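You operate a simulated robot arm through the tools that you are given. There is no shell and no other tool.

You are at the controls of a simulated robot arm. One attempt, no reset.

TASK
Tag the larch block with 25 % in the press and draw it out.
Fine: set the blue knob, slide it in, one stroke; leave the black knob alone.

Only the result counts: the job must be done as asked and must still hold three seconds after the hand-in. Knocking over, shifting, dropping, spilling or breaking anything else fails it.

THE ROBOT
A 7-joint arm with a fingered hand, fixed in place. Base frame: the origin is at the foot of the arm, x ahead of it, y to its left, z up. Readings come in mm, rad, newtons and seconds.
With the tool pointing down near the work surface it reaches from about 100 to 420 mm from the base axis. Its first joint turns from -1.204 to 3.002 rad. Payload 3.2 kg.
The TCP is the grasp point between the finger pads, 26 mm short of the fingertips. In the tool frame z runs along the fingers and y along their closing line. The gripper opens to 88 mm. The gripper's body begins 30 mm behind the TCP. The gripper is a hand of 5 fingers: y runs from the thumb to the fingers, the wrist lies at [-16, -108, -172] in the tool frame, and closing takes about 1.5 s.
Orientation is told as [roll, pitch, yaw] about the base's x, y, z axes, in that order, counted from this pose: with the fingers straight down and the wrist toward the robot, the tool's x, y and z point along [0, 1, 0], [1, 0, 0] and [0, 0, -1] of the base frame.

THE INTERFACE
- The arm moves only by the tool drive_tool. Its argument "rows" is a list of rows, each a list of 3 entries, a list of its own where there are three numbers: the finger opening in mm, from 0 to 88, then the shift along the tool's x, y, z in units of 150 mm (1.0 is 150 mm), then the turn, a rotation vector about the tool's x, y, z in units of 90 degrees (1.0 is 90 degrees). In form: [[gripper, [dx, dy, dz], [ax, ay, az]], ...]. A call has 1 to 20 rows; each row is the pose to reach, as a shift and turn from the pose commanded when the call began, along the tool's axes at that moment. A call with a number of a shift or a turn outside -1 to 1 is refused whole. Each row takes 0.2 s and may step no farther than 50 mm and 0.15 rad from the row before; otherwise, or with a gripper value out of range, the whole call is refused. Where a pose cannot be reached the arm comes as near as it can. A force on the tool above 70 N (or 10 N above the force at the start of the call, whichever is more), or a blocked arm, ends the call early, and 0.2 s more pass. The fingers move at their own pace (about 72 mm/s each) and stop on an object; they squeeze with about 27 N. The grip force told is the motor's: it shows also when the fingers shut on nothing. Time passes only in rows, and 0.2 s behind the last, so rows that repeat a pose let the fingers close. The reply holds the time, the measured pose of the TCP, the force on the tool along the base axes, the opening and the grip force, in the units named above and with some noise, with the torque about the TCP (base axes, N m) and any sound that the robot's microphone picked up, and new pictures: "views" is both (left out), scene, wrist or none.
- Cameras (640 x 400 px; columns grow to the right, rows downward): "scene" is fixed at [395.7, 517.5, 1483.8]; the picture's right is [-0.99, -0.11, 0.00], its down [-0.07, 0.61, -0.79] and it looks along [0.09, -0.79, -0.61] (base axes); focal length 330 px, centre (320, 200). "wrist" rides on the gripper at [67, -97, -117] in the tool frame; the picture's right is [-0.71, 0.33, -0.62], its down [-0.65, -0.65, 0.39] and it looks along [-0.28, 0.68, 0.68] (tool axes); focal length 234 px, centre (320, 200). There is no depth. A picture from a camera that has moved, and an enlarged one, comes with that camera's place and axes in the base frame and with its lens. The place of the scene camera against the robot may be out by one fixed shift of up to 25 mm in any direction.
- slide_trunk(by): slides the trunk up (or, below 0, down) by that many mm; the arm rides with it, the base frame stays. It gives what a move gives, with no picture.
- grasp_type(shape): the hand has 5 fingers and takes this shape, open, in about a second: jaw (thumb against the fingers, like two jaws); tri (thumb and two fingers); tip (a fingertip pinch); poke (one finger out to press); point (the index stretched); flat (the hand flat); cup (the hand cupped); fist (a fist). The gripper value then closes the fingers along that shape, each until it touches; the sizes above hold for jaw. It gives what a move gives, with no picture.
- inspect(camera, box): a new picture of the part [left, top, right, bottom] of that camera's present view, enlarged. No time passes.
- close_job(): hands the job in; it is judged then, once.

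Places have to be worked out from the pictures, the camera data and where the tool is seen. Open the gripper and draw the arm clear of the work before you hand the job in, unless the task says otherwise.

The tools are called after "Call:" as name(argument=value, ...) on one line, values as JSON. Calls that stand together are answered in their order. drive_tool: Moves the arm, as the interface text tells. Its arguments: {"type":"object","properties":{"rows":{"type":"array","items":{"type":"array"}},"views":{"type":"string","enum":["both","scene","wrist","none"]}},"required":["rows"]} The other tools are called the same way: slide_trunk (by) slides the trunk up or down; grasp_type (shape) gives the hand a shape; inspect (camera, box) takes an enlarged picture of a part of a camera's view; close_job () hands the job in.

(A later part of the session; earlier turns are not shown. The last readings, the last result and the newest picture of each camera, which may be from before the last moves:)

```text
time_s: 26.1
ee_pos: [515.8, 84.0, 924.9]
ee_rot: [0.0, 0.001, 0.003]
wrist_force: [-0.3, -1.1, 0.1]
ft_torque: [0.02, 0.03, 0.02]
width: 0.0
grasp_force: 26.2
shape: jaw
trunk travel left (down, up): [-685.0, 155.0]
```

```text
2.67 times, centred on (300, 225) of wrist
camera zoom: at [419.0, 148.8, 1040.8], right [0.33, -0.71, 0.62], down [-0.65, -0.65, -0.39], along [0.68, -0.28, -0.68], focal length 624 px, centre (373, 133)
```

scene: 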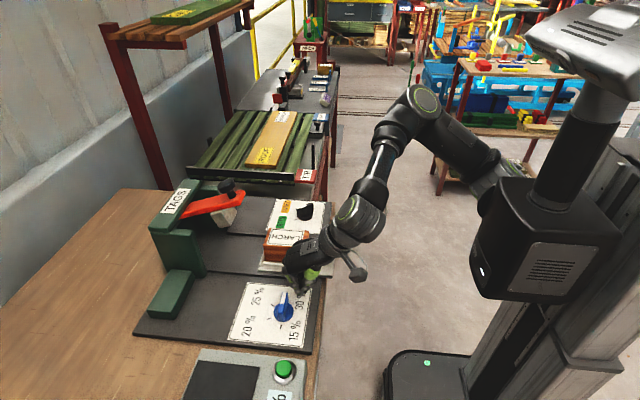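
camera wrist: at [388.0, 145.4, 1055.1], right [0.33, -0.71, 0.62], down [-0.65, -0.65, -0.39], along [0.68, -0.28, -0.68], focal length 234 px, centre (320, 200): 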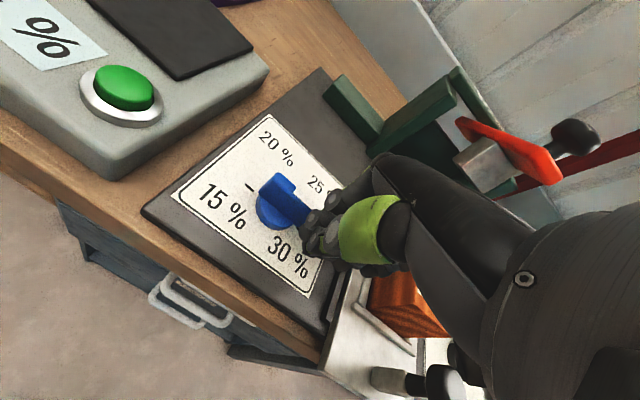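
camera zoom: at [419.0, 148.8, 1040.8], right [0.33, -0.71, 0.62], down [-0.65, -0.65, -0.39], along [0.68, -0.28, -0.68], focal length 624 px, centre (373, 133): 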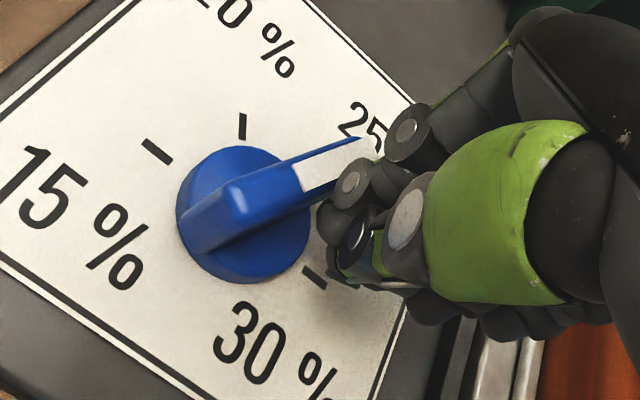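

The fin now measures about −28° in both views, with the 25 % tick at −30°. I back off in −x, rise, and inspect how it rests.

Call:
drive_tool(rows=[[0, [0, -0.06, 0], [0, 0, 0]], [0, [-0.02, -0.14, 0], [0, 0, 0]], [0, [-0.02, -0.2, -0.1], [0, 0, 0]], [0, [-0.02, -0.2, -0.35], [0, 0, 0]], [0, [-0.02, -0.2, -0.6], [0, 0, 0]], [0, [-0.02, -0.2, -0.6], [0, 0, 0]]], views="wrist")

Call:
inspect(camera="scene", box=[260, 275, 320, 335])

Call:
inspect(camera="wrist", box=[180, 180, 380, 305])

```text
time_s: 27.4
ee_pos: [485.2, 78.5, 1015.9]
ee_rot: [-0.001, 0.002, 0.003]
wrist_force: [0.1, 0.0, -0.1]
ft_torque: [0.0, 0.0, -0.01]
width: 0.0
grasp_force: 27.2
shape: jaw
trunk travel left (down, up): [-685.0, 155.0]
camera wrist: at [388.5, 145.1, 1132.7], right [0.34, -0.71, 0.62], down [-0.65, -0.65, -0.39], along [0.68, -0.28, -0.68], focal length 234 px, centre (320, 200)
```

wrist: 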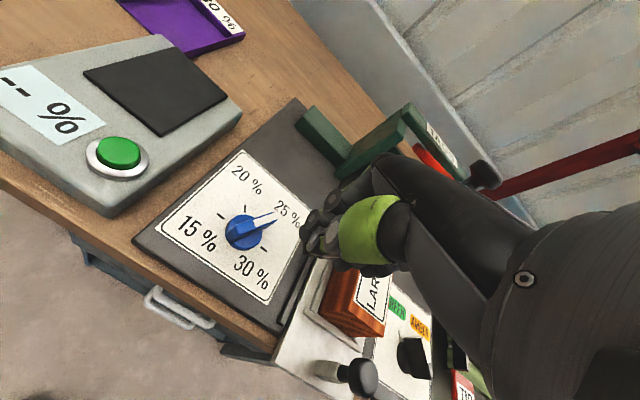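

```text
6.67 times, centred on (290, 305) of scene
camera zoom: at [395.7, 517.5, 1483.8], right [-0.99, -0.11, 0.0], down [-0.07, 0.61, -0.79], along [0.09, -0.79, -0.61], focal length 2199 px, centre (520, -500)
```

zoom: 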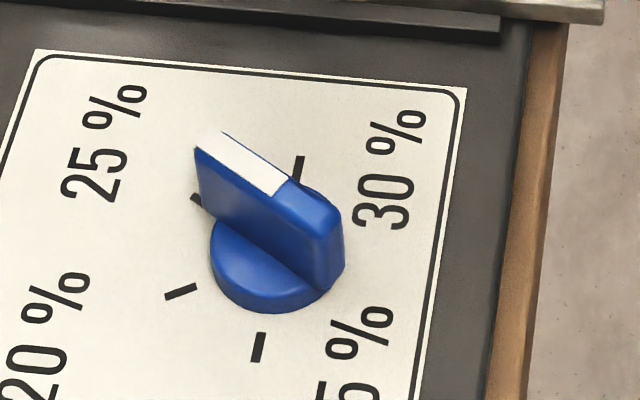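

```text
3.20 times, centred on (280, 242) of wrist
camera zoom: at [388.5, 145.1, 1132.7], right [0.34, -0.71, 0.62], down [-0.65, -0.65, -0.39], along [0.68, -0.28, -0.68], focal length 749 px, centre (448, 64)
```

zoom: 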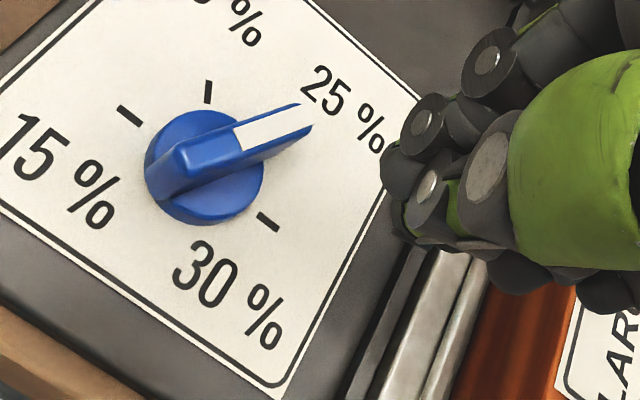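

Knob rests at about −28°, clearly on the 25 % tick. Next is the tray: its peg ball triangulates to about (446, −65, 934). I move the closed hand behind the peg at (408, −57), staying high, and look.

Call:
drive_tool(rows=[[0, [-0.2, -0.13, 0], [0, 0, 0]], [0, [-0.4, -0.26, 0], [0, 0, 0]], [0, [-0.6, -0.38, 0], [0, 0, 0]], [0, [-0.8, -0.48, 0], [0, 0, 0]], [0, [-0.9, -0.51, 0], [0, 0, 0]], [0, [-0.9, -0.51, 0], [0, 0, 0]]], views="both")

Call:
inspect(camera="scene", box=[140, 160, 360, 290])

Call:
inspect(camera="wrist", box=[240, 100, 480, 250])

```text
time_s: 28.9
ee_pos: [410.8, -55.4, 1015.4]
ee_rot: [-0.001, 0.001, 0.003]
wrist_force: [-0.5, 0.2, 0.3]
ft_torque: [0.02, -0.01, -0.02]
width: 0.0
grasp_force: 27.5
shape: jaw
trunk travel left (down, up): [-685.0, 155.0]
camera wrist: at [314.5, 10.6, 1131.6], right [0.33, -0.71, 0.62], down [-0.65, -0.65, -0.39], along [0.68, -0.28, -0.68], focal length 234 px, centre (320, 200)
```

scene: 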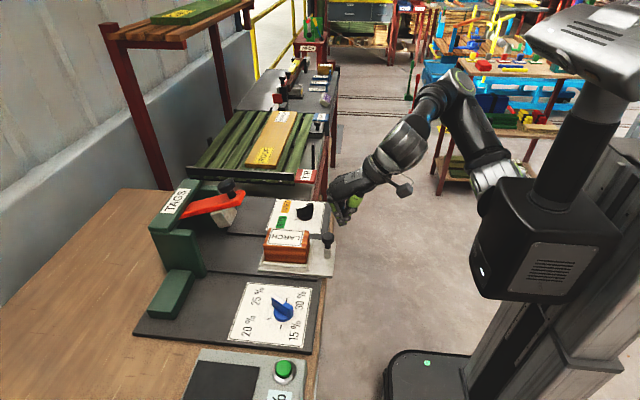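
wrist: 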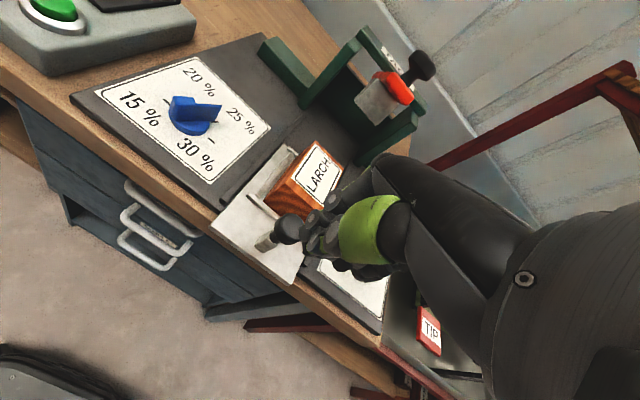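

```text
2.91 times, centred on (250, 225) of scene
camera zoom: at [395.7, 517.5, 1483.8], right [-0.99, -0.11, 0.0], down [-0.07, 0.61, -0.79], along [0.09, -0.79, -0.61], focal length 960 px, centre (524, 127)
```

zoom: 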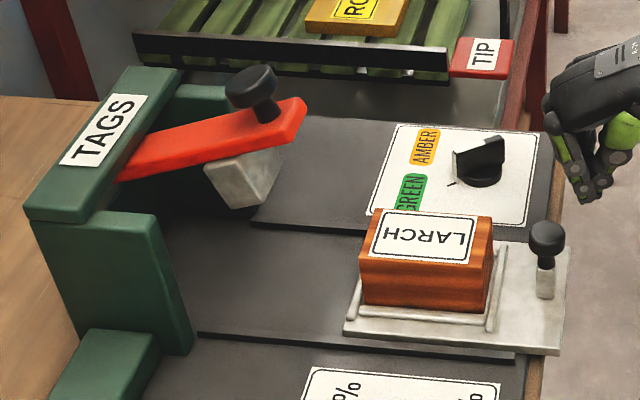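

```text
2.67 times, centred on (360, 175) of wrist
camera zoom: at [314.5, 10.6, 1131.6], right [0.33, -0.71, 0.62], down [-0.65, -0.65, -0.39], along [0.68, -0.28, -0.68], focal length 624 px, centre (213, 267)
```

zoom: 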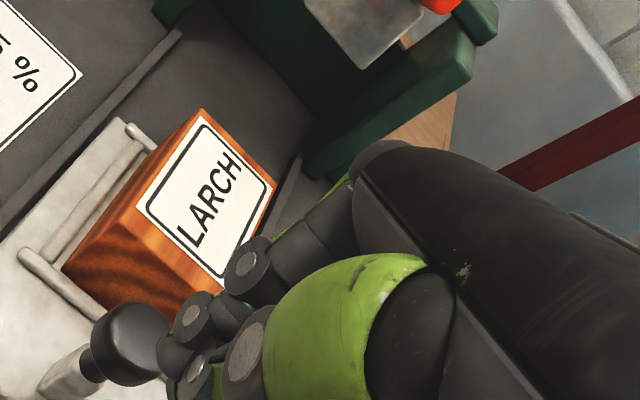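

This view shows the press mouth. I enlarge it to triangulate the lever end, lever knob and stamp.

Call:
inspect(camera="wrist", box=[300, 20, 460, 180])

Call:
inspect(camera="scene", box=[140, 165, 260, 240])

Call:
inspect(camera="wrist", box=[190, 130, 350, 290])

Call:
inspect(camera="scene", box=[250, 215, 350, 285])

```text
2.50 times, centred on (380, 100) of wrist
camera zoom: at [314.5, 10.6, 1131.6], right [0.33, -0.71, 0.62], down [-0.65, -0.65, -0.39], along [0.68, -0.28, -0.68], focal length 585 px, centre (170, 450)
```

zoom: 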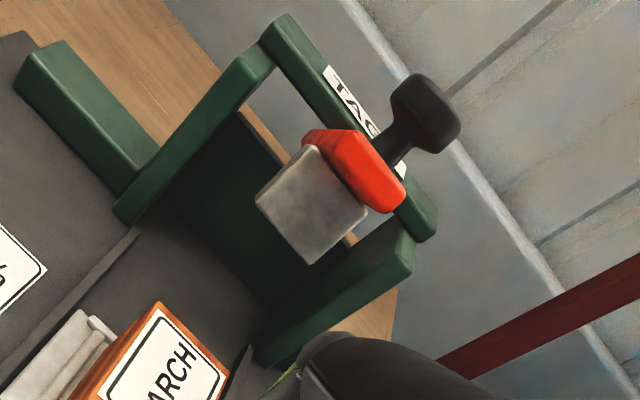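

```text
5.33 times, centred on (200, 202) of scene
camera zoom: at [395.7, 517.5, 1483.8], right [-0.99, -0.11, 0.0], down [-0.07, 0.61, -0.79], along [0.09, -0.79, -0.61], focal length 1759 px, centre (960, 187)
```

zoom: 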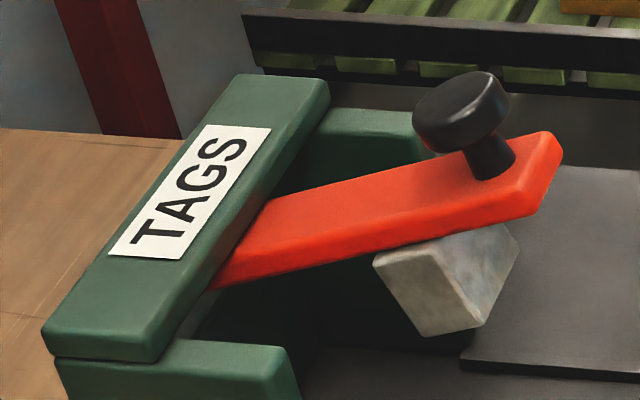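

```text
2.50 times, centred on (270, 210) of wrist
camera zoom: at [314.5, 10.6, 1131.6], right [0.33, -0.71, 0.62], down [-0.65, -0.65, -0.39], along [0.68, -0.28, -0.68], focal length 585 px, centre (445, 175)
```

zoom: 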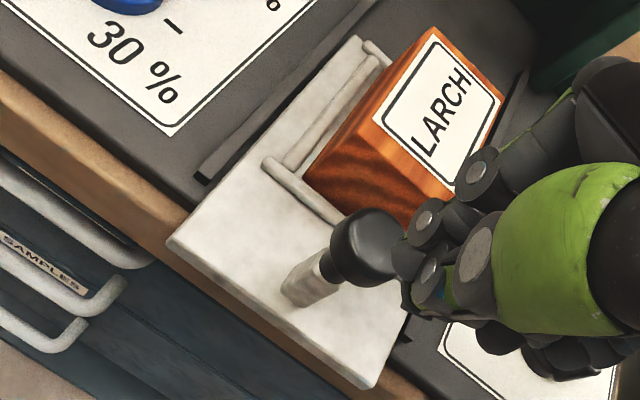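

```text
5.71 times, centred on (300, 250) of scene
camera zoom: at [395.7, 517.5, 1483.8], right [-0.99, -0.11, 0.0], down [-0.07, 0.61, -0.79], along [0.09, -0.79, -0.61], focal length 1885 px, centre (434, -86)
```

zoom: 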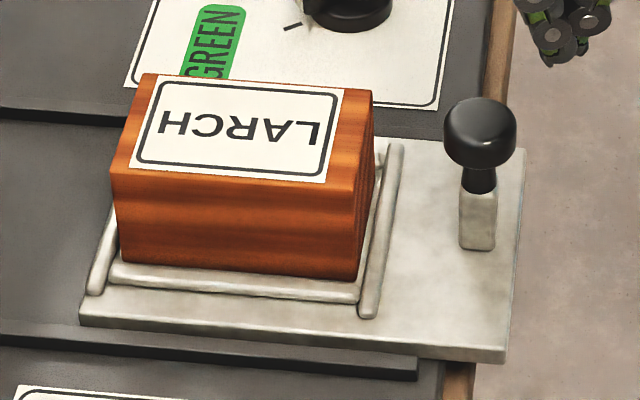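

Estimates: tray centred on y≈−54 with its front edge at x≈425, ball head ≈(445, −54, 942), rim starting near x≈483. Lever knob is at (665, −56, 1082), lever end x≈632, stamp bottom z≈977. I back off to x≈385 and descend to z≈945 behind the ball.

Call:
drive_tool(rows=[[0, [0, -0.173, 0], [0, 0, 0]], [0, [0, -0.173, 0.15], [0, 0, 0]], [0, [0, -0.173, 0.3], [0, 0, 0]], [0, [0, -0.173, 0.467], [0, 0, 0]], [0, [0, -0.173, 0.467], [0, 0, 0]]], views="wrist")

Call:
inspect(camera="scene", box=[250, 185, 400, 285])

```text
time_s: 30.1
ee_pos: [385.6, -54.3, 946.0]
ee_rot: [0.003, 0.002, 0.003]
wrist_force: [-0.3, 0.0, -0.5]
ft_torque: [0.01, -0.02, 0.02]
width: 0.0
grasp_force: 27.1
shape: jaw
trunk travel left (down, up): [-685.0, 155.0]
camera wrist: at [287.1, 11.7, 1062.0], right [0.33, -0.71, 0.62], down [-0.65, -0.65, -0.39], along [0.68, -0.28, -0.68], focal length 234 px, centre (320, 200)
```

wrist: 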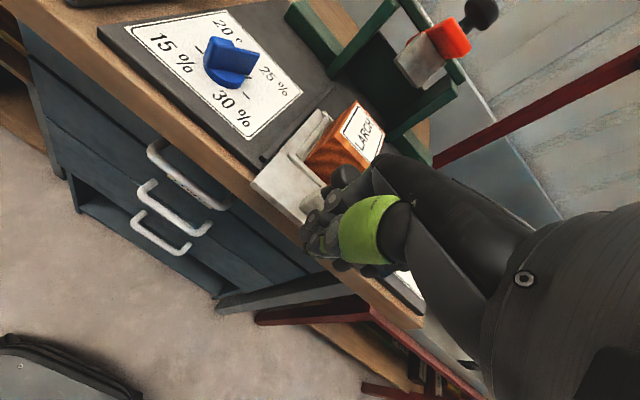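

```text
4.00 times, centred on (325, 235) of scene
camera zoom: at [395.7, 517.5, 1483.8], right [-0.99, -0.11, 0.0], down [-0.07, 0.61, -0.79], along [0.09, -0.79, -0.61], focal length 1320 px, centre (300, 60)
```

zoom: 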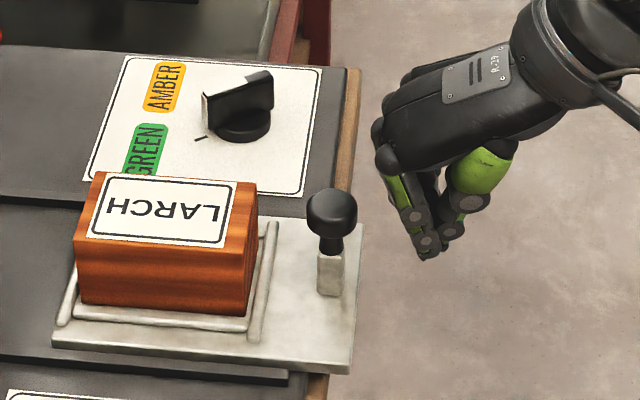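

The tip is level with the post just below the ball, on the tray's midline. I push in +x slowly, 60 mm first.

Call:
drive_tool(rows=[[0, [0, 0.06, 0], [0, 0, 0]], [0, [0, 0.12, 0], [0, 0, 0]], [0, [0, 0.17, 0], [0, 0, 0]], [0, [0, 0.22, 0], [0, 0, 0]], [0, [0, 0.27, 0], [0, 0, 0]], [0, [0, 0.32, 0], [0, 0, 0]], [0, [0, 0.36, 0], [0, 0, 0]], [0, [0, 0.4, 0], [0, 0, 0]], [0, [0, 0.4, 0], [0, 0, 0]]], views="wrist")

Call:
inspect(camera="scene", box=[140, 165, 350, 295])

```text
time_s: 32.0
ee_pos: [442.5, -55.4, 944.0]
ee_rot: [0.001, 0.002, 0.005]
wrist_force: [-0.8, -0.3, 0.4]
ft_torque: [-0.02, -0.02, -0.01]
width: 0.0
grasp_force: 26.8
shape: jaw
trunk travel left (down, up): [-685.0, 155.0]
camera wrist: at [346.6, 10.0, 1060.8], right [0.34, -0.71, 0.62], down [-0.65, -0.65, -0.39], along [0.68, -0.28, -0.68], focal length 234 px, centre (320, 200)
```

wrist: 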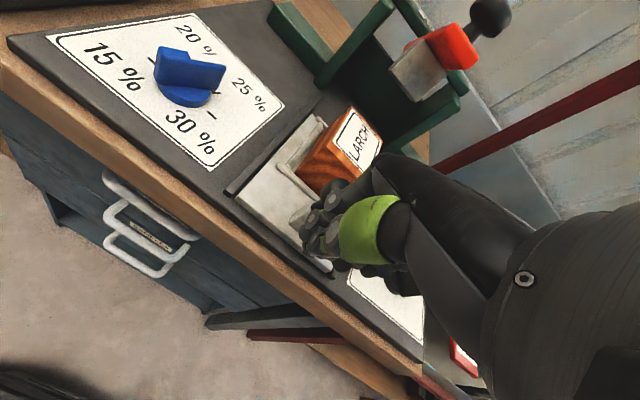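

```text
3.05 times, centred on (245, 230) of scene
camera zoom: at [395.7, 517.5, 1483.8], right [-0.99, -0.11, 0.0], down [-0.07, 0.61, -0.79], along [0.09, -0.79, -0.61], focal length 1005 px, centre (549, 109)
```

zoom: 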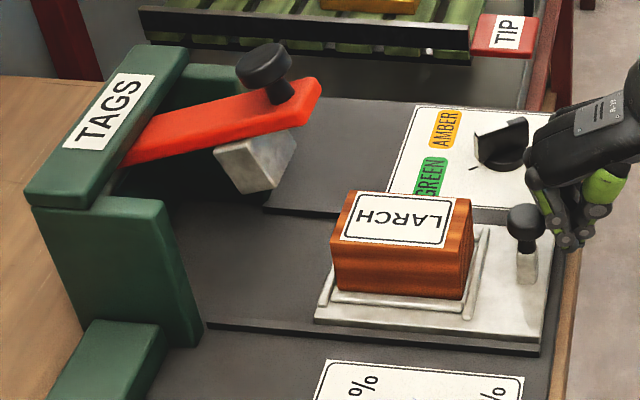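

The tray slides freely (ball now near x≈481). I push on another 75 mm, watching the force.

Call:
drive_tool(rows=[[0, [0, 0.06, 0], [0, 0, 0]], [0, [0, 0.12, 0], [0, 0, 0]], [0, [0, 0.18, 0], [0, 0, 0]], [0, [0, 0.24, 0], [0, 0, 0]], [0, [0, 0.3, 0], [0, 0, 0]], [0, [0, 0.36, 0], [0, 0, 0]], [0, [0, 0.42, 0], [0, 0, 0]], [0, [0, 0.46, 0], [0, 0, 0]], [0, [0, 0.5, 0], [0, 0, 0]], [0, [0, 0.5, 0], [0, 0, 0]]], views="wrist")

Call:
inspect(camera="scene", box=[140, 165, 350, 295])

```text
time_s: 34.2
ee_pos: [519.6, -54.8, 944.4]
ee_rot: [0.002, 0.003, 0.003]
wrist_force: [-0.1, -0.5, 0.8]
ft_torque: [-0.05, 0.02, 0.0]
width: 0.0
grasp_force: 27.3
shape: jaw
trunk travel left (down, up): [-685.0, 155.0]
camera wrist: at [422.5, 10.9, 1060.0], right [0.34, -0.71, 0.62], down [-0.65, -0.65, -0.39], along [0.68, -0.28, -0.68], focal length 234 px, centre (320, 200)
```

wrist: 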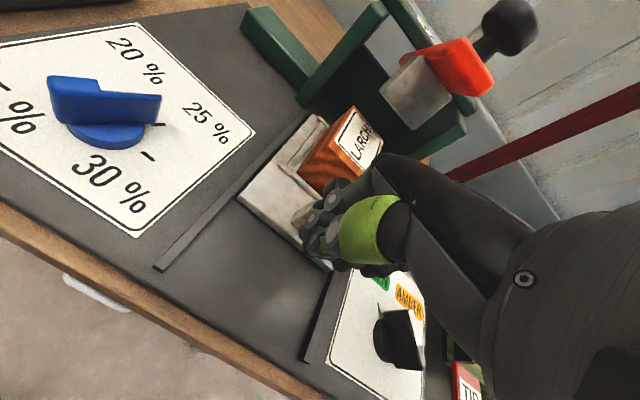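

```text
3.05 times, centred on (245, 230) of scene
camera zoom: at [395.7, 517.5, 1483.8], right [-0.99, -0.11, 0.0], down [-0.07, 0.61, -0.79], along [0.09, -0.79, -0.61], focal length 1005 px, centre (549, 109)
```

zoom: 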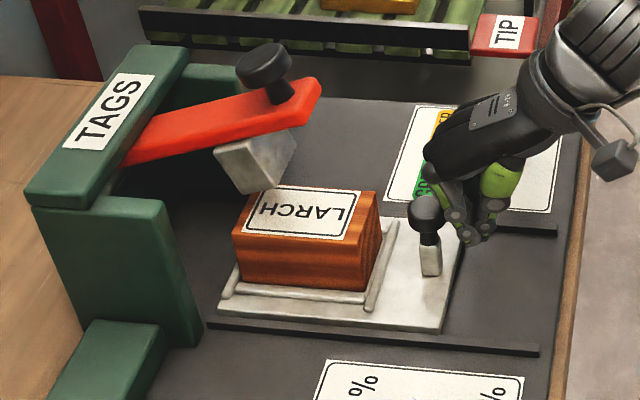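

The block is nearing the stamp, and ball is at about x≈558. I keep pushing in 5 mm rows, watching for the stop.

Call:
drive_tool(rows=[[0, [0, 0.035, 0], [0, 0, 0]], [0, [0, 0.07, 0], [0, 0, 0]], [0, [0, 0.105, 0], [0, 0, 0]], [0, [0, 0.14, 0], [0, 0, 0]], [0, [0, 0.17, 0], [0, 0, 0]], [0, [0, 0.2, 0], [0, 0, 0]], [0, [0, 0.2, 0], [0, 0, 0]]], views="wrist")

Call:
inspect(camera="scene", box=[140, 165, 350, 295])

```text
time_s: 35.9
ee_pos: [537.6, -54.4, 949.7]
ee_rot: [0.002, -0.006, 0.006]
wrist_force: [-46.9, -10.7, 8.7]
ft_torque: [-0.1, -0.43, -0.16]
width: 0.0
grasp_force: 26.7
shape: jaw
trunk travel left (down, up): [-685.0, 155.0]
camera wrist: at [439.3, 9.4, 1065.2], right [0.33, -0.71, 0.63], down [-0.65, -0.65, -0.39], along [0.69, -0.27, -0.67], focal length 234 px, centre (320, 200)
```

wrist: 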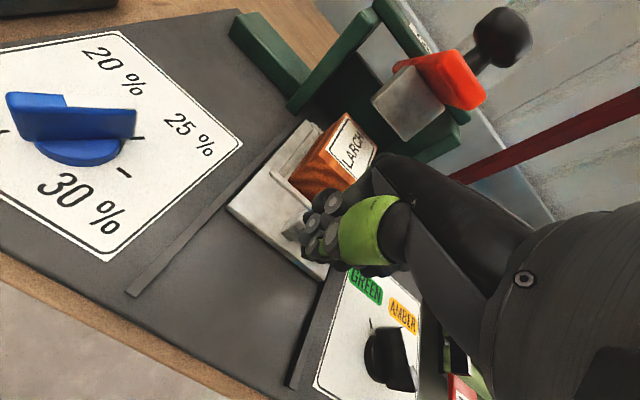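

```text
3.05 times, centred on (245, 230) of scene
camera zoom: at [395.7, 517.5, 1483.8], right [-0.99, -0.11, 0.0], down [-0.07, 0.61, -0.79], along [0.09, -0.79, -0.61], focal length 1005 px, centre (549, 109)
```

zoom: 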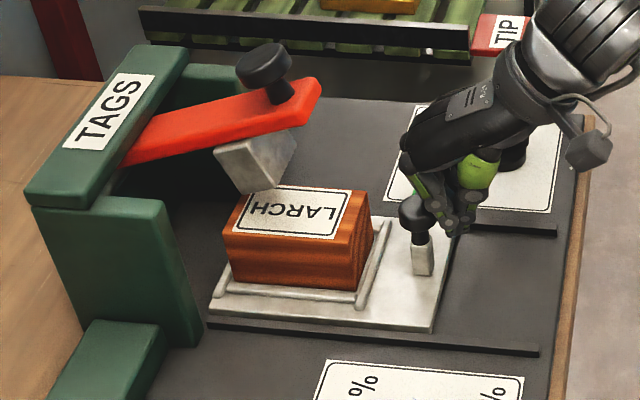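

A resisting force of 47 N appeared: the tray has stopped at about 119 mm of travel. I inspect closely to see whether this is the end stop and whether the block sits under the stamp.

Call:
inspect(camera="wrist", box=[220, 20, 540, 220])

Call:
inspect(camera="scene", box=[180, 170, 300, 280])

```text
2.00 times, centred on (380, 120) of wrist
camera zoom: at [439.3, 9.4, 1065.2], right [0.33, -0.71, 0.63], down [-0.65, -0.65, -0.39], along [0.69, -0.27, -0.67], focal length 468 px, centre (200, 360)
```

zoom: 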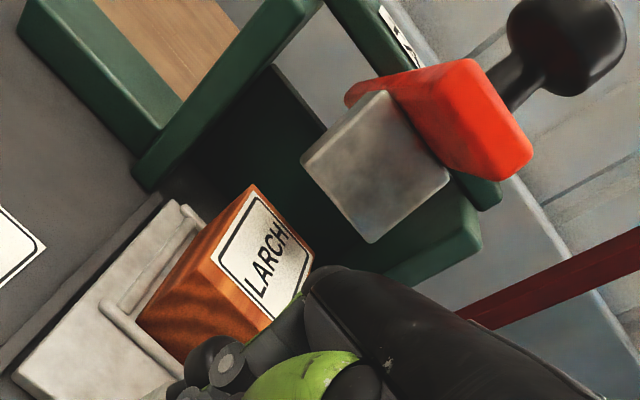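

```text
3.64 times, centred on (240, 225) of scene
camera zoom: at [395.7, 517.5, 1483.8], right [-0.99, -0.11, 0.0], down [-0.07, 0.61, -0.79], along [0.09, -0.79, -0.61], focal length 1200 px, centre (611, 109)
```

zoom: 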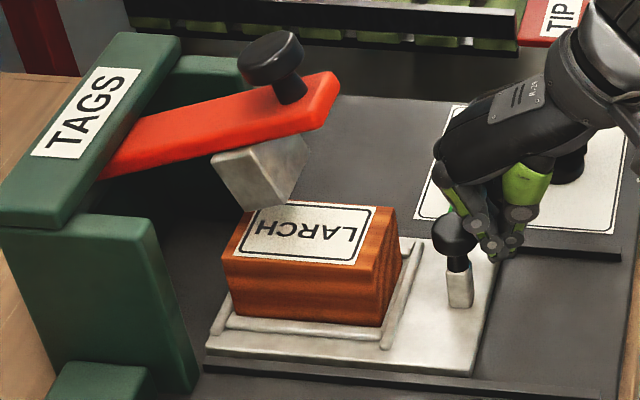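

Nothing collides: the stamp is well clear and the tray's leading edge has met the back of the press, so this is the end stop with the block under the stamp. I back off the peg in −x, then rise clear.

Call:
drive_tool(rows=[[0, [0, -0.06, 0], [0, 0, 0]], [0, [0, -0.16, 0], [0, 0, 0]], [0, [0, -0.35, 0], [0, 0, 0]], [0, [0, -0.5, 0], [0, 0, 0]], [0, [0, -0.5, -0.3], [0, 0, 0]], [0, [0, -0.5, -0.6], [0, 0, 0]], [0, [0, -0.5, -0.9], [0, 0, 0]], [0, [0, -0.5, -1.0], [0, 0, 0]], [0, [0, -0.5, -1.0], [0, 0, 0]]], views="both")

Call:
inspect(camera="scene", box=[140, 165, 350, 295])

Call:
inspect(camera="wrist", box=[240, 80, 480, 280])

```text
time_s: 37.9
ee_pos: [475.0, -52.8, 1093.3]
ee_rot: [0.001, 0.001, 0.004]
wrist_force: [0.0, -0.2, -0.1]
ft_torque: [0.01, -0.01, -0.02]
width: 0.0
grasp_force: 26.9
shape: jaw
trunk travel left (down, up): [-685.0, 155.0]
camera wrist: at [378.0, 12.0, 1210.3], right [0.34, -0.71, 0.62], down [-0.65, -0.65, -0.39], along [0.68, -0.28, -0.68], focal length 234 px, centre (320, 200)
```

scene: 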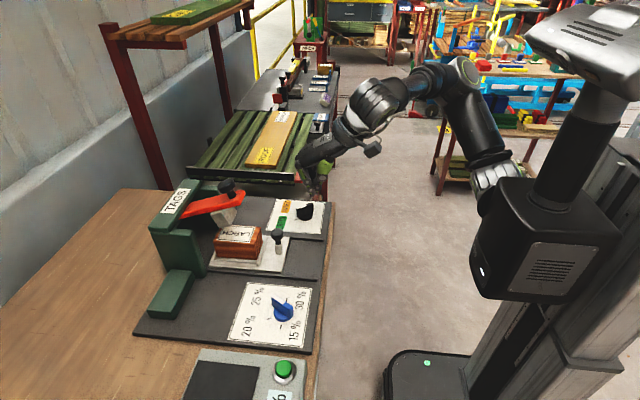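
wrist: 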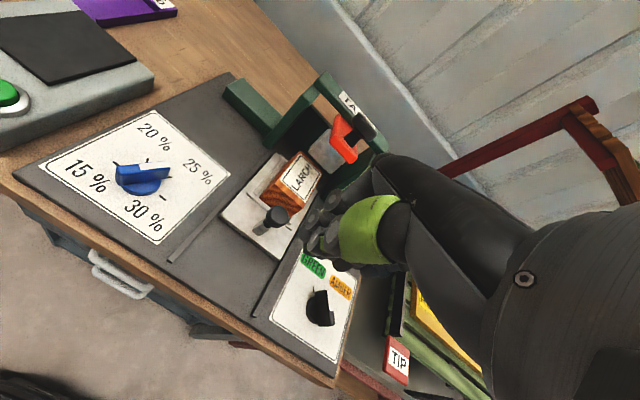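

```text
3.05 times, centred on (245, 230) of scene
camera zoom: at [395.7, 517.5, 1483.8], right [-0.99, -0.11, 0.0], down [-0.07, 0.61, -0.79], along [0.09, -0.79, -0.61], focal length 1005 px, centre (549, 109)
```

zoom: 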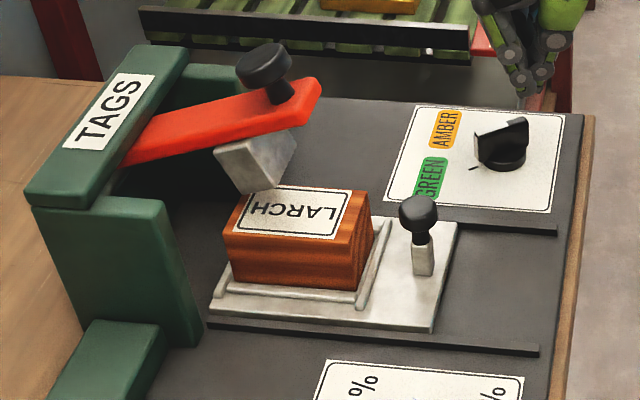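

```text
2.00 times, centred on (360, 180) of wrist
camera zoom: at [378.0, 12.0, 1210.3], right [0.34, -0.71, 0.62], down [-0.65, -0.65, -0.39], along [0.68, -0.28, -0.68], focal length 468 px, centre (240, 240)
```

zoom: 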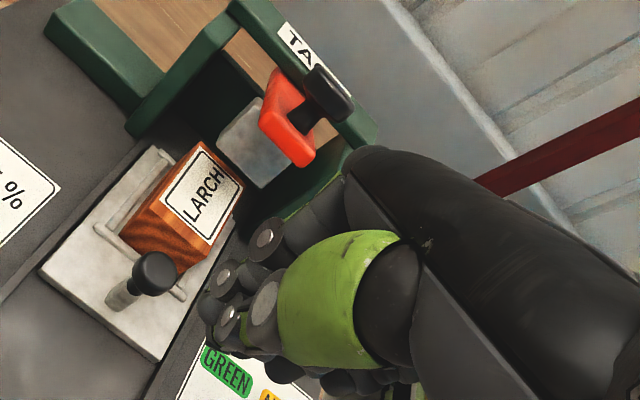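

Tray and knob hold. Next is the lever stroke: knob head at about (665, −53, 1082), tip at about x=632. I raise the trunk 120 mm for reach, then advance high above the lever and check how far the arm extends.

Call:
slide_trunk(by=120)

Call:
drive_tool(rows=[[0, [0, 0.2, 0], [0, 0, 0]], [0, [0, 0.4, 0], [0, 0, 0]], [0, [0, 0.6, 0], [0, 0, 0]], [0, [0, 0.8, 0], [0, 0, 0]], [0, [0, 1.0, 0], [0, 0, 0]], [0, [0, 1.0, 0], [0, 0, 0]]], views="both")

```text
time_s: 39.4
ee_pos: [475.3, -53.5, 1214.3]
ee_rot: [0.001, 0.001, 0.003]
wrist_force: [0.0, 0.5, -0.1]
ft_torque: [0.0, 0.01, 0.01]
width: 0.0
grasp_force: 26.8
shape: jaw
trunk travel left (down, up): [-805.0, 35.0]
```

```text
time_s: 40.8
ee_pos: [625.6, -53.2, 1212.6]
ee_rot: [0.001, -0.001, 0.003]
wrist_force: [-0.2, -0.5, 0.8]
ft_torque: [0.0, -0.03, 0.02]
width: 0.2
grasp_force: 26.9
shape: jaw
trunk travel left (down, up): [-805.0, 35.0]
camera wrist: at [527.8, 12.4, 1328.7], right [0.33, -0.71, 0.62], down [-0.65, -0.65, -0.39], along [0.68, -0.28, -0.68], focal length 234 px, centre (320, 200)
```

scene: 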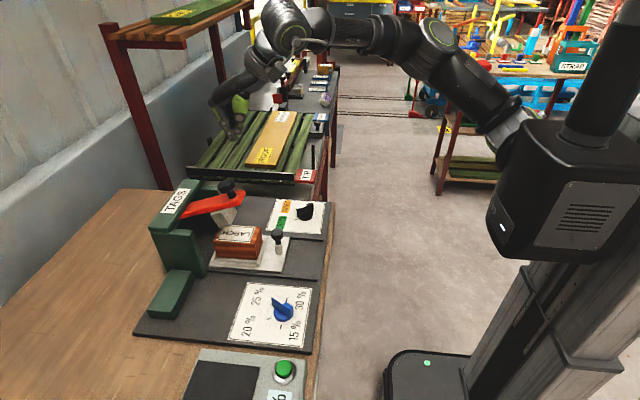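
wrist: 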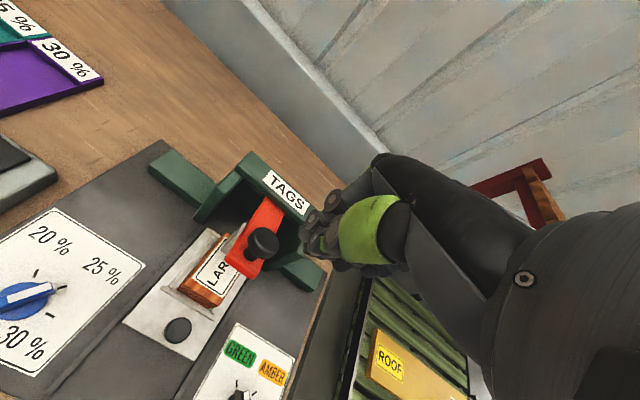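

Reach is fine. Two wrist views refine the lever knob to about (661, −51, 1081). I move above it and lower until the tips hover at about z≈1112, then check alignment.

Call:
drive_tool(rows=[[0, [0.01, 0.13, 0], [0, 0, 0]], [0, [0.01, 0.22, 0.1], [0, 0, 0]], [0, [0.01, 0.22, 0.3], [0, 0, 0]], [0, [0.01, 0.22, 0.5], [0, 0, 0]], [0, [0.01, 0.22, 0.5], [0, 0, 0]]], views="both")

Call:
inspect(camera="scene", box=[150, 120, 290, 260])

Call:
inspect(camera="wrist", box=[240, 150, 440, 300])

```text
time_s: 42.0
ee_pos: [656.3, -52.0, 1137.9]
ee_rot: [0.0, 0.0, 0.003]
wrist_force: [0.2, 0.0, 0.5]
ft_torque: [0.0, 0.0, 0.01]
width: 0.2
grasp_force: 27.3
shape: jaw
trunk travel left (down, up): [-805.0, 35.0]
camera wrist: at [560.2, 13.4, 1254.6], right [0.33, -0.71, 0.62], down [-0.65, -0.65, -0.39], along [0.68, -0.28, -0.68], focal length 234 px, centre (320, 200)
```

scene: 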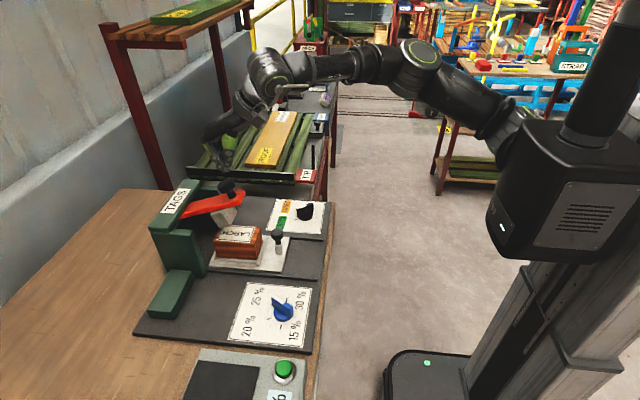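
wrist: 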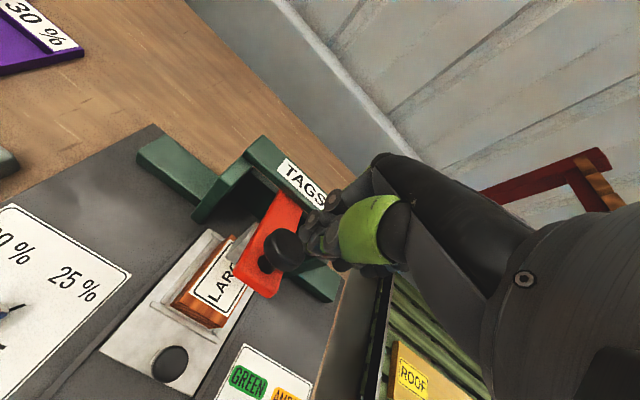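

```text
2.86 times, centred on (220, 190) of scene
camera zoom: at [395.7, 517.5, 1483.8], right [-0.99, -0.11, 0.0], down [-0.07, 0.61, -0.79], along [0.09, -0.79, -0.61], focal length 942 px, centre (606, 229)
```

zoom: 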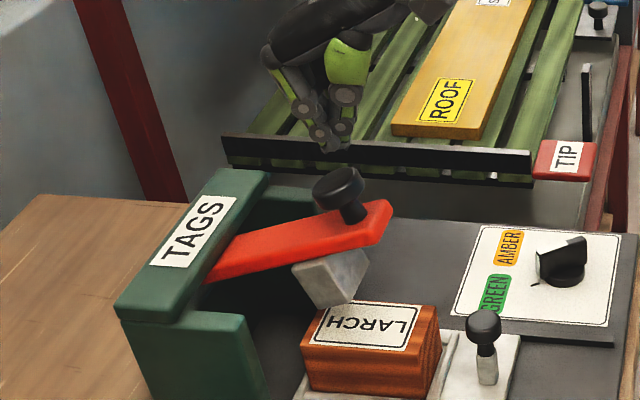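

```text
2.67 times, centred on (340, 225) of wrist
camera zoom: at [560.2, 13.4, 1254.6], right [0.33, -0.71, 0.62], down [-0.65, -0.65, -0.39], along [0.68, -0.28, -0.68], focal length 624 px, centre (267, 133)
```

zoom: 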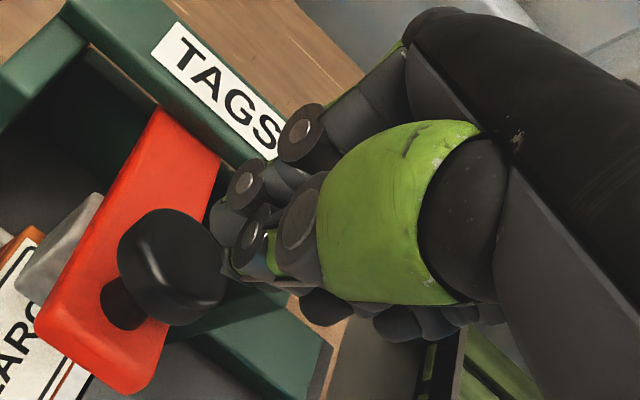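

The fingertips are about 8 mm to +x of the knob centre (≈(659, −49.5)). I shift −6 mm in x and +2 mm in y, then make one continuous downward stroke, drifting slightly −x to follow the lever arc until it bottoms.

Call:
drive_tool(rows=[[0, [0.013, -0.04, 0.02], [0, 0, 0]], [0, [0.013, -0.04, 0.08], [0, 0, 0]], [0, [0.013, -0.045, 0.13], [0, 0, 0]], [0, [0.013, -0.055, 0.17], [0, 0, 0]], [0, [0.013, -0.07, 0.21], [0, 0, 0]], [0, [0.013, -0.085, 0.25], [0, 0, 0]], [0, [0.013, -0.1, 0.29], [0, 0, 0]], [0, [0.013, -0.11, 0.33], [0, 0, 0]], [0, [0.013, -0.12, 0.37], [0, 0, 0]], [0, [0.013, -0.13, 0.41], [0, 0, 0]], [0, [0.013, -0.135, 0.45], [0, 0, 0]], [0, [0.013, -0.14, 0.49], [0, 0, 0]], [0, [0.013, -0.145, 0.53], [0, 0, 0]], [0, [0.013, -0.15, 0.57], [0, 0, 0]], [0, [0.013, -0.15, 0.6], [0, 0, 0]]], views="both")

Call:
inspect(camera="scene", box=[150, 120, 290, 260])

Call:
inspect(camera="wrist", box=[240, 150, 440, 300])

```text
time_s: 45.1
ee_pos: [634.9, -48.8, 1062.0]
ee_rot: [0.008, -0.026, 0.002]
wrist_force: [12.9, -2.5, 45.2]
ft_torque: [-0.71, -0.43, 0.18]
width: 0.1
grasp_force: 27.1
shape: jaw
trunk travel left (down, up): [-805.0, 35.0]
camera wrist: at [535.4, 15.8, 1176.1], right [0.32, -0.71, 0.63], down [-0.64, -0.65, -0.41], along [0.7, -0.27, -0.66], focal length 234 px, centre (320, 200)
```

scene: 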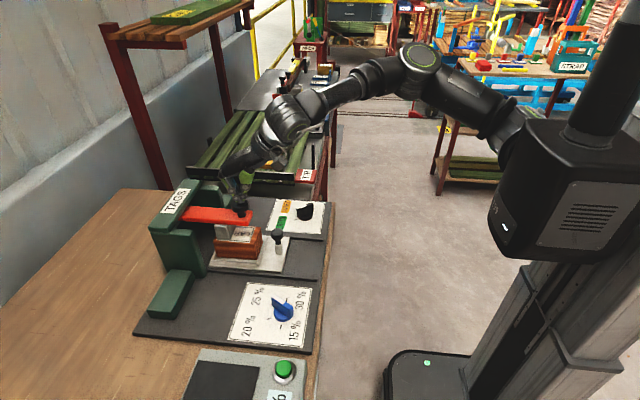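
wrist: 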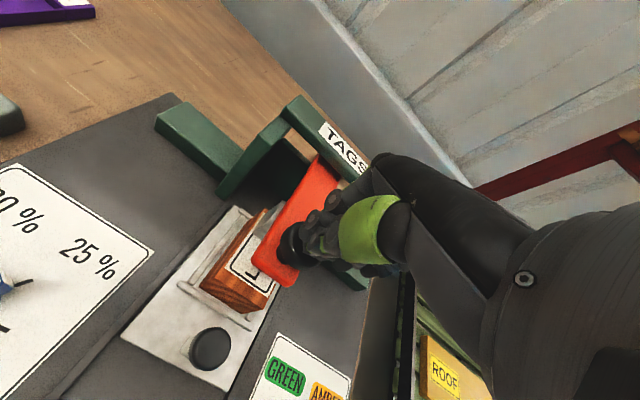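

```text
2.86 times, centred on (220, 190) of scene
camera zoom: at [395.7, 517.5, 1483.8], right [-0.99, -0.11, 0.0], down [-0.07, 0.61, -0.79], along [0.09, -0.79, -0.61], focal length 942 px, centre (606, 229)
```

zoom: 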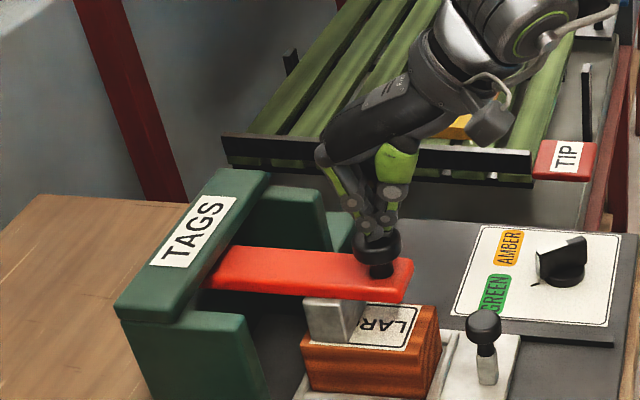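

```text
2.67 times, centred on (340, 225) of wrist
camera zoom: at [535.4, 15.8, 1176.1], right [0.32, -0.71, 0.63], down [-0.64, -0.65, -0.41], along [0.7, -0.27, -0.66], focal length 624 px, centre (267, 133)
```

zoom: 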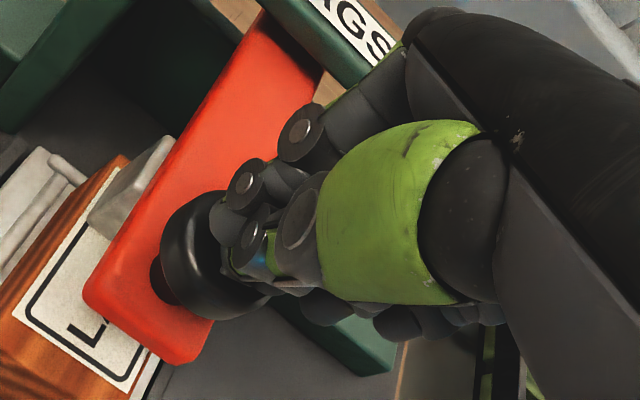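

The lever is level and the stamp sits on the block at 45 N. I press a few mm more within the same stroke to be sure it bottoms, reading the response.

Call:
drive_tool(rows=[[0, [0, 0, 0.02], [0, 0, 0]], [0, [0, 0, 0.035], [0, 0, 0]], [0, [0, 0, 0.035], [0, 0, 0]]], views="none")

Call:
inspect(camera="scene", box=[190, 180, 290, 270])

```text
time_s: 46.0
ee_pos: [635.6, -49.1, 1060.3]
ee_rot: [0.007, -0.038, 0.002]
wrist_force: [16.8, -3.8, 58.3]
ft_torque: [-0.86, -0.51, 0.22]
width: 0.1
grasp_force: 27.0
shape: jaw
trunk travel left (down, up): [-805.0, 35.0]
```

```text
4.44 times, centred on (240, 225) of scene
camera zoom: at [395.7, 517.5, 1483.8], right [-0.99, -0.11, 0.0], down [-0.07, 0.61, -0.79], along [0.09, -0.79, -0.61], focal length 1466 px, centre (676, 89)
```

zoom: 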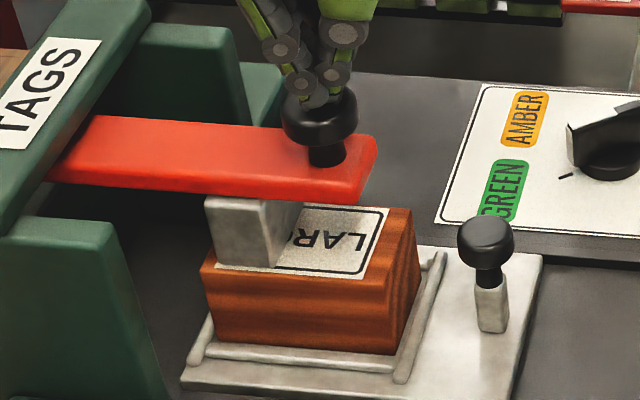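

It's bottomed at 58 N with practically no further travel. I raise the hand straight up in a smooth move, releasing the lever, and look for the tag.

Call:
drive_tool(rows=[[0, [0, 0, -0.06], [0, 0, 0]], [0, [0, 0, -0.14], [0, 0, 0]], [0, [0, 0, -0.24], [0, 0, 0]], [0, [0, 0, -0.36], [0, 0, 0]], [0, [0, 0, -0.5], [0, 0, 0]], [0, [0, 0, -0.7], [0, 0, 0]], [0, [0, 0, -0.9], [0, 0, 0]], [0, [0, 0, -0.9], [0, 0, 0]]], views="both")

Call:
inspect(camera="scene", box=[150, 160, 310, 280])

Call:
inspect(camera="wrist", box=[100, 150, 340, 400])

```text
time_s: 47.8
ee_pos: [636.5, -52.6, 1176.3]
ee_rot: [-0.001, 0.002, 0.003]
wrist_force: [0.7, -0.8, 0.7]
ft_torque: [0.01, -0.05, 0.01]
width: 0.0
grasp_force: 27.6
shape: jaw
trunk travel left (down, up): [-805.0, 35.0]
camera wrist: at [539.6, 14.7, 1293.4], right [0.34, -0.71, 0.62], down [-0.65, -0.65, -0.39], along [0.68, -0.28, -0.68], focal length 234 px, centre (320, 200)
```

scene: 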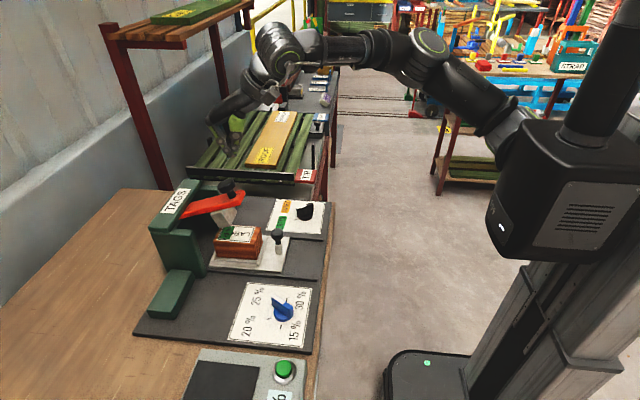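
wrist: 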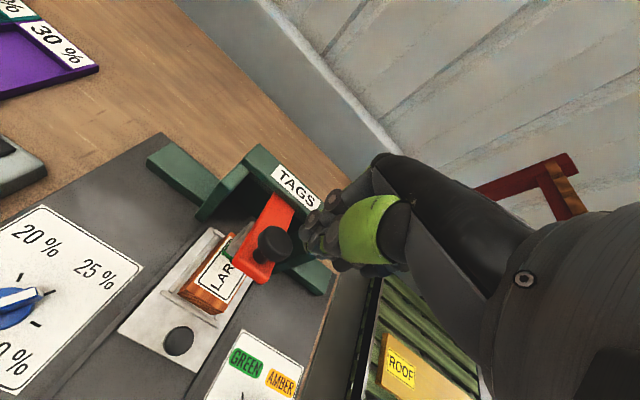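

```text
3.33 times, centred on (230, 220) of scene
camera zoom: at [395.7, 517.5, 1483.8], right [-0.99, -0.11, 0.0], down [-0.07, 0.61, -0.79], along [0.09, -0.79, -0.61], focal length 1100 px, centre (620, 133)
```

zoom: 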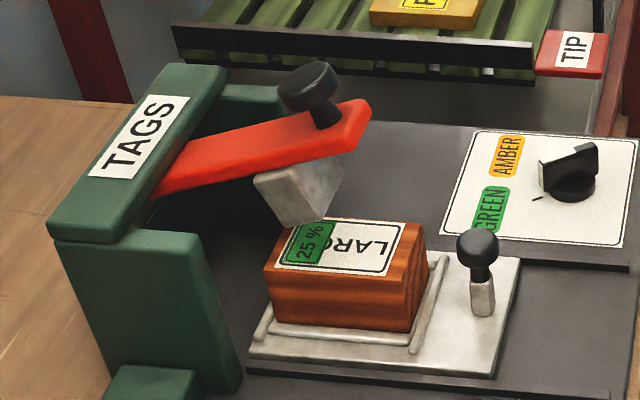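

```text
1.60 times, centred on (220, 275) of wrist
camera zoom: at [539.6, 14.7, 1293.4], right [0.34, -0.71, 0.62], down [-0.65, -0.65, -0.39], along [0.68, -0.28, -0.68], focal length 375 px, centre (480, 80)
```

zoom: 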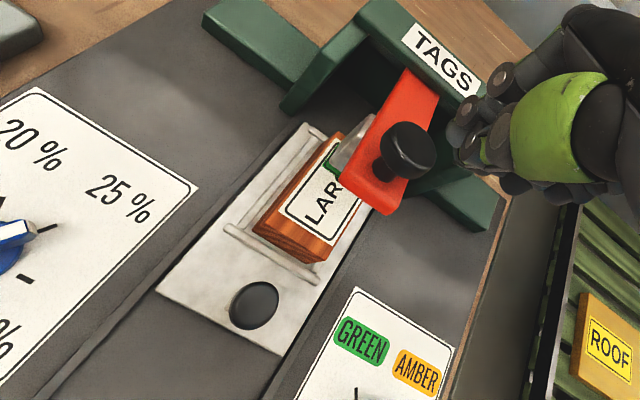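

The block now carries a green "25 %" tag and the lever has sprung back. Next I draw the tray out by its peg, with the ball at about (564, −52, 940). I back off to x≈540, open the jaw to 52 mm, then lower the trunk.

Call:
drive_tool(rows=[[0, [0, -0.2, 0], [0, 0, 0]], [0, [0, -0.4, 0], [0, 0, 0]], [0, [0, -0.64, 0], [0, 0, 0]], [20, [0, -0.64, 0], [0, 0, 0]], [52, [0, -0.64, 0], [0, 0, 0]], [52, [0, -0.64, 0], [0, 0, 0]], [52, [0, -0.64, 0], [0, 0, 0]]], views="none")

Call:
slide_trunk(by=-150)

Call:
drive_tool(rows=[[52, [0, 0, 0], [0, 0, 0]]], views="both")

Call:
inspect(camera="scene", box=[170, 160, 330, 280])

Call:
inspect(camera="wrist", box=[200, 100, 440, 300])

```text
time_s: 49.4
ee_pos: [541.1, -49.9, 1177.8]
ee_rot: [-0.001, 0.0, 0.002]
wrist_force: [0.2, 0.9, 0.2]
ft_torque: [-0.01, -0.02, 0.01]
width: 48.6
grasp_force: 0.1
shape: jaw
trunk travel left (down, up): [-805.0, 35.0]
```

```text
time_s: 51.1
ee_pos: [540.5, -50.9, 1026.9]
ee_rot: [0.0, 0.002, 0.002]
wrist_force: [-0.1, -0.6, -0.8]
ft_torque: [0.0, 0.03, -0.02]
width: 48.8
grasp_force: 0.1
shape: jaw
trunk travel left (down, up): [-655.0, 185.0]
```

```text
time_s: 51.5
ee_pos: [541.7, -50.5, 1028.2]
ee_rot: [-0.002, 0.001, 0.003]
wrist_force: [-0.3, 0.3, 0.2]
ft_torque: [0.02, 0.01, -0.02]
width: 48.7
grasp_force: 0.1
shape: jaw
trunk travel left (down, up): [-655.0, 185.0]
camera wrist: at [444.0, 14.8, 1144.4], right [0.33, -0.71, 0.62], down [-0.65, -0.65, -0.39], along [0.68, -0.28, -0.68], focal length 234 px, centre (320, 200)
```

scene: 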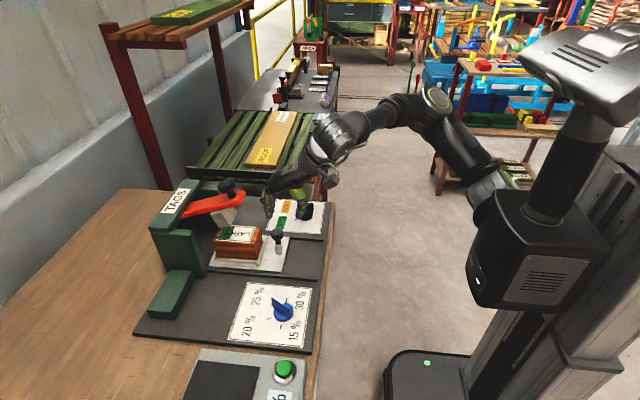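
wrist: 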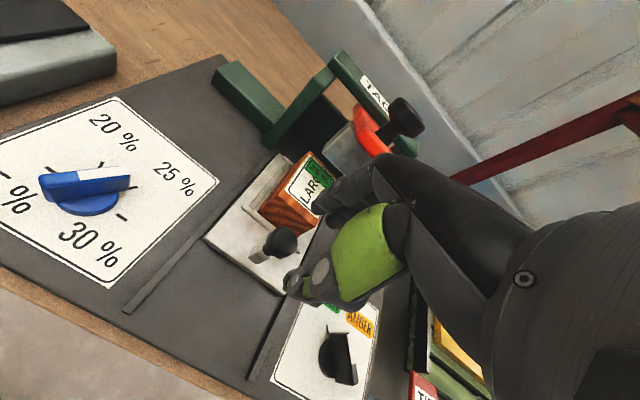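

```text
3.33 times, centred on (250, 220) of scene
camera zoom: at [395.7, 517.5, 1483.8], right [-0.99, -0.11, 0.0], down [-0.07, 0.61, -0.79], along [0.09, -0.79, -0.61], focal length 1100 px, centre (553, 133)
```

zoom: 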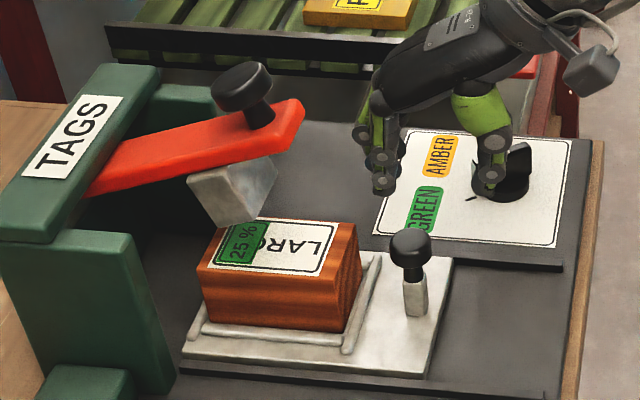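

```text
2.00 times, centred on (320, 200) of wrist
camera zoom: at [444.0, 14.8, 1144.4], right [0.33, -0.71, 0.62], down [-0.65, -0.65, -0.39], along [0.68, -0.28, -0.68], focal length 468 px, centre (320, 200)
```

zoom: 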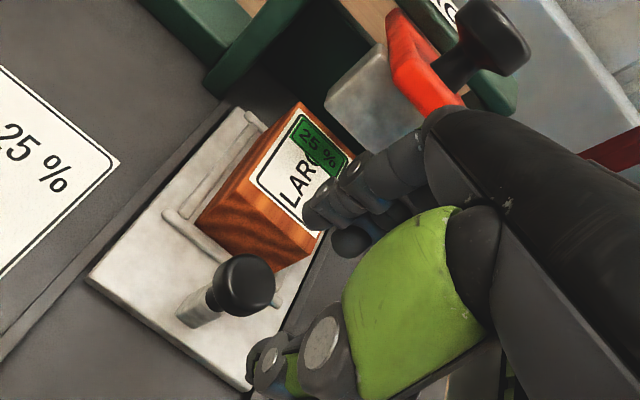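

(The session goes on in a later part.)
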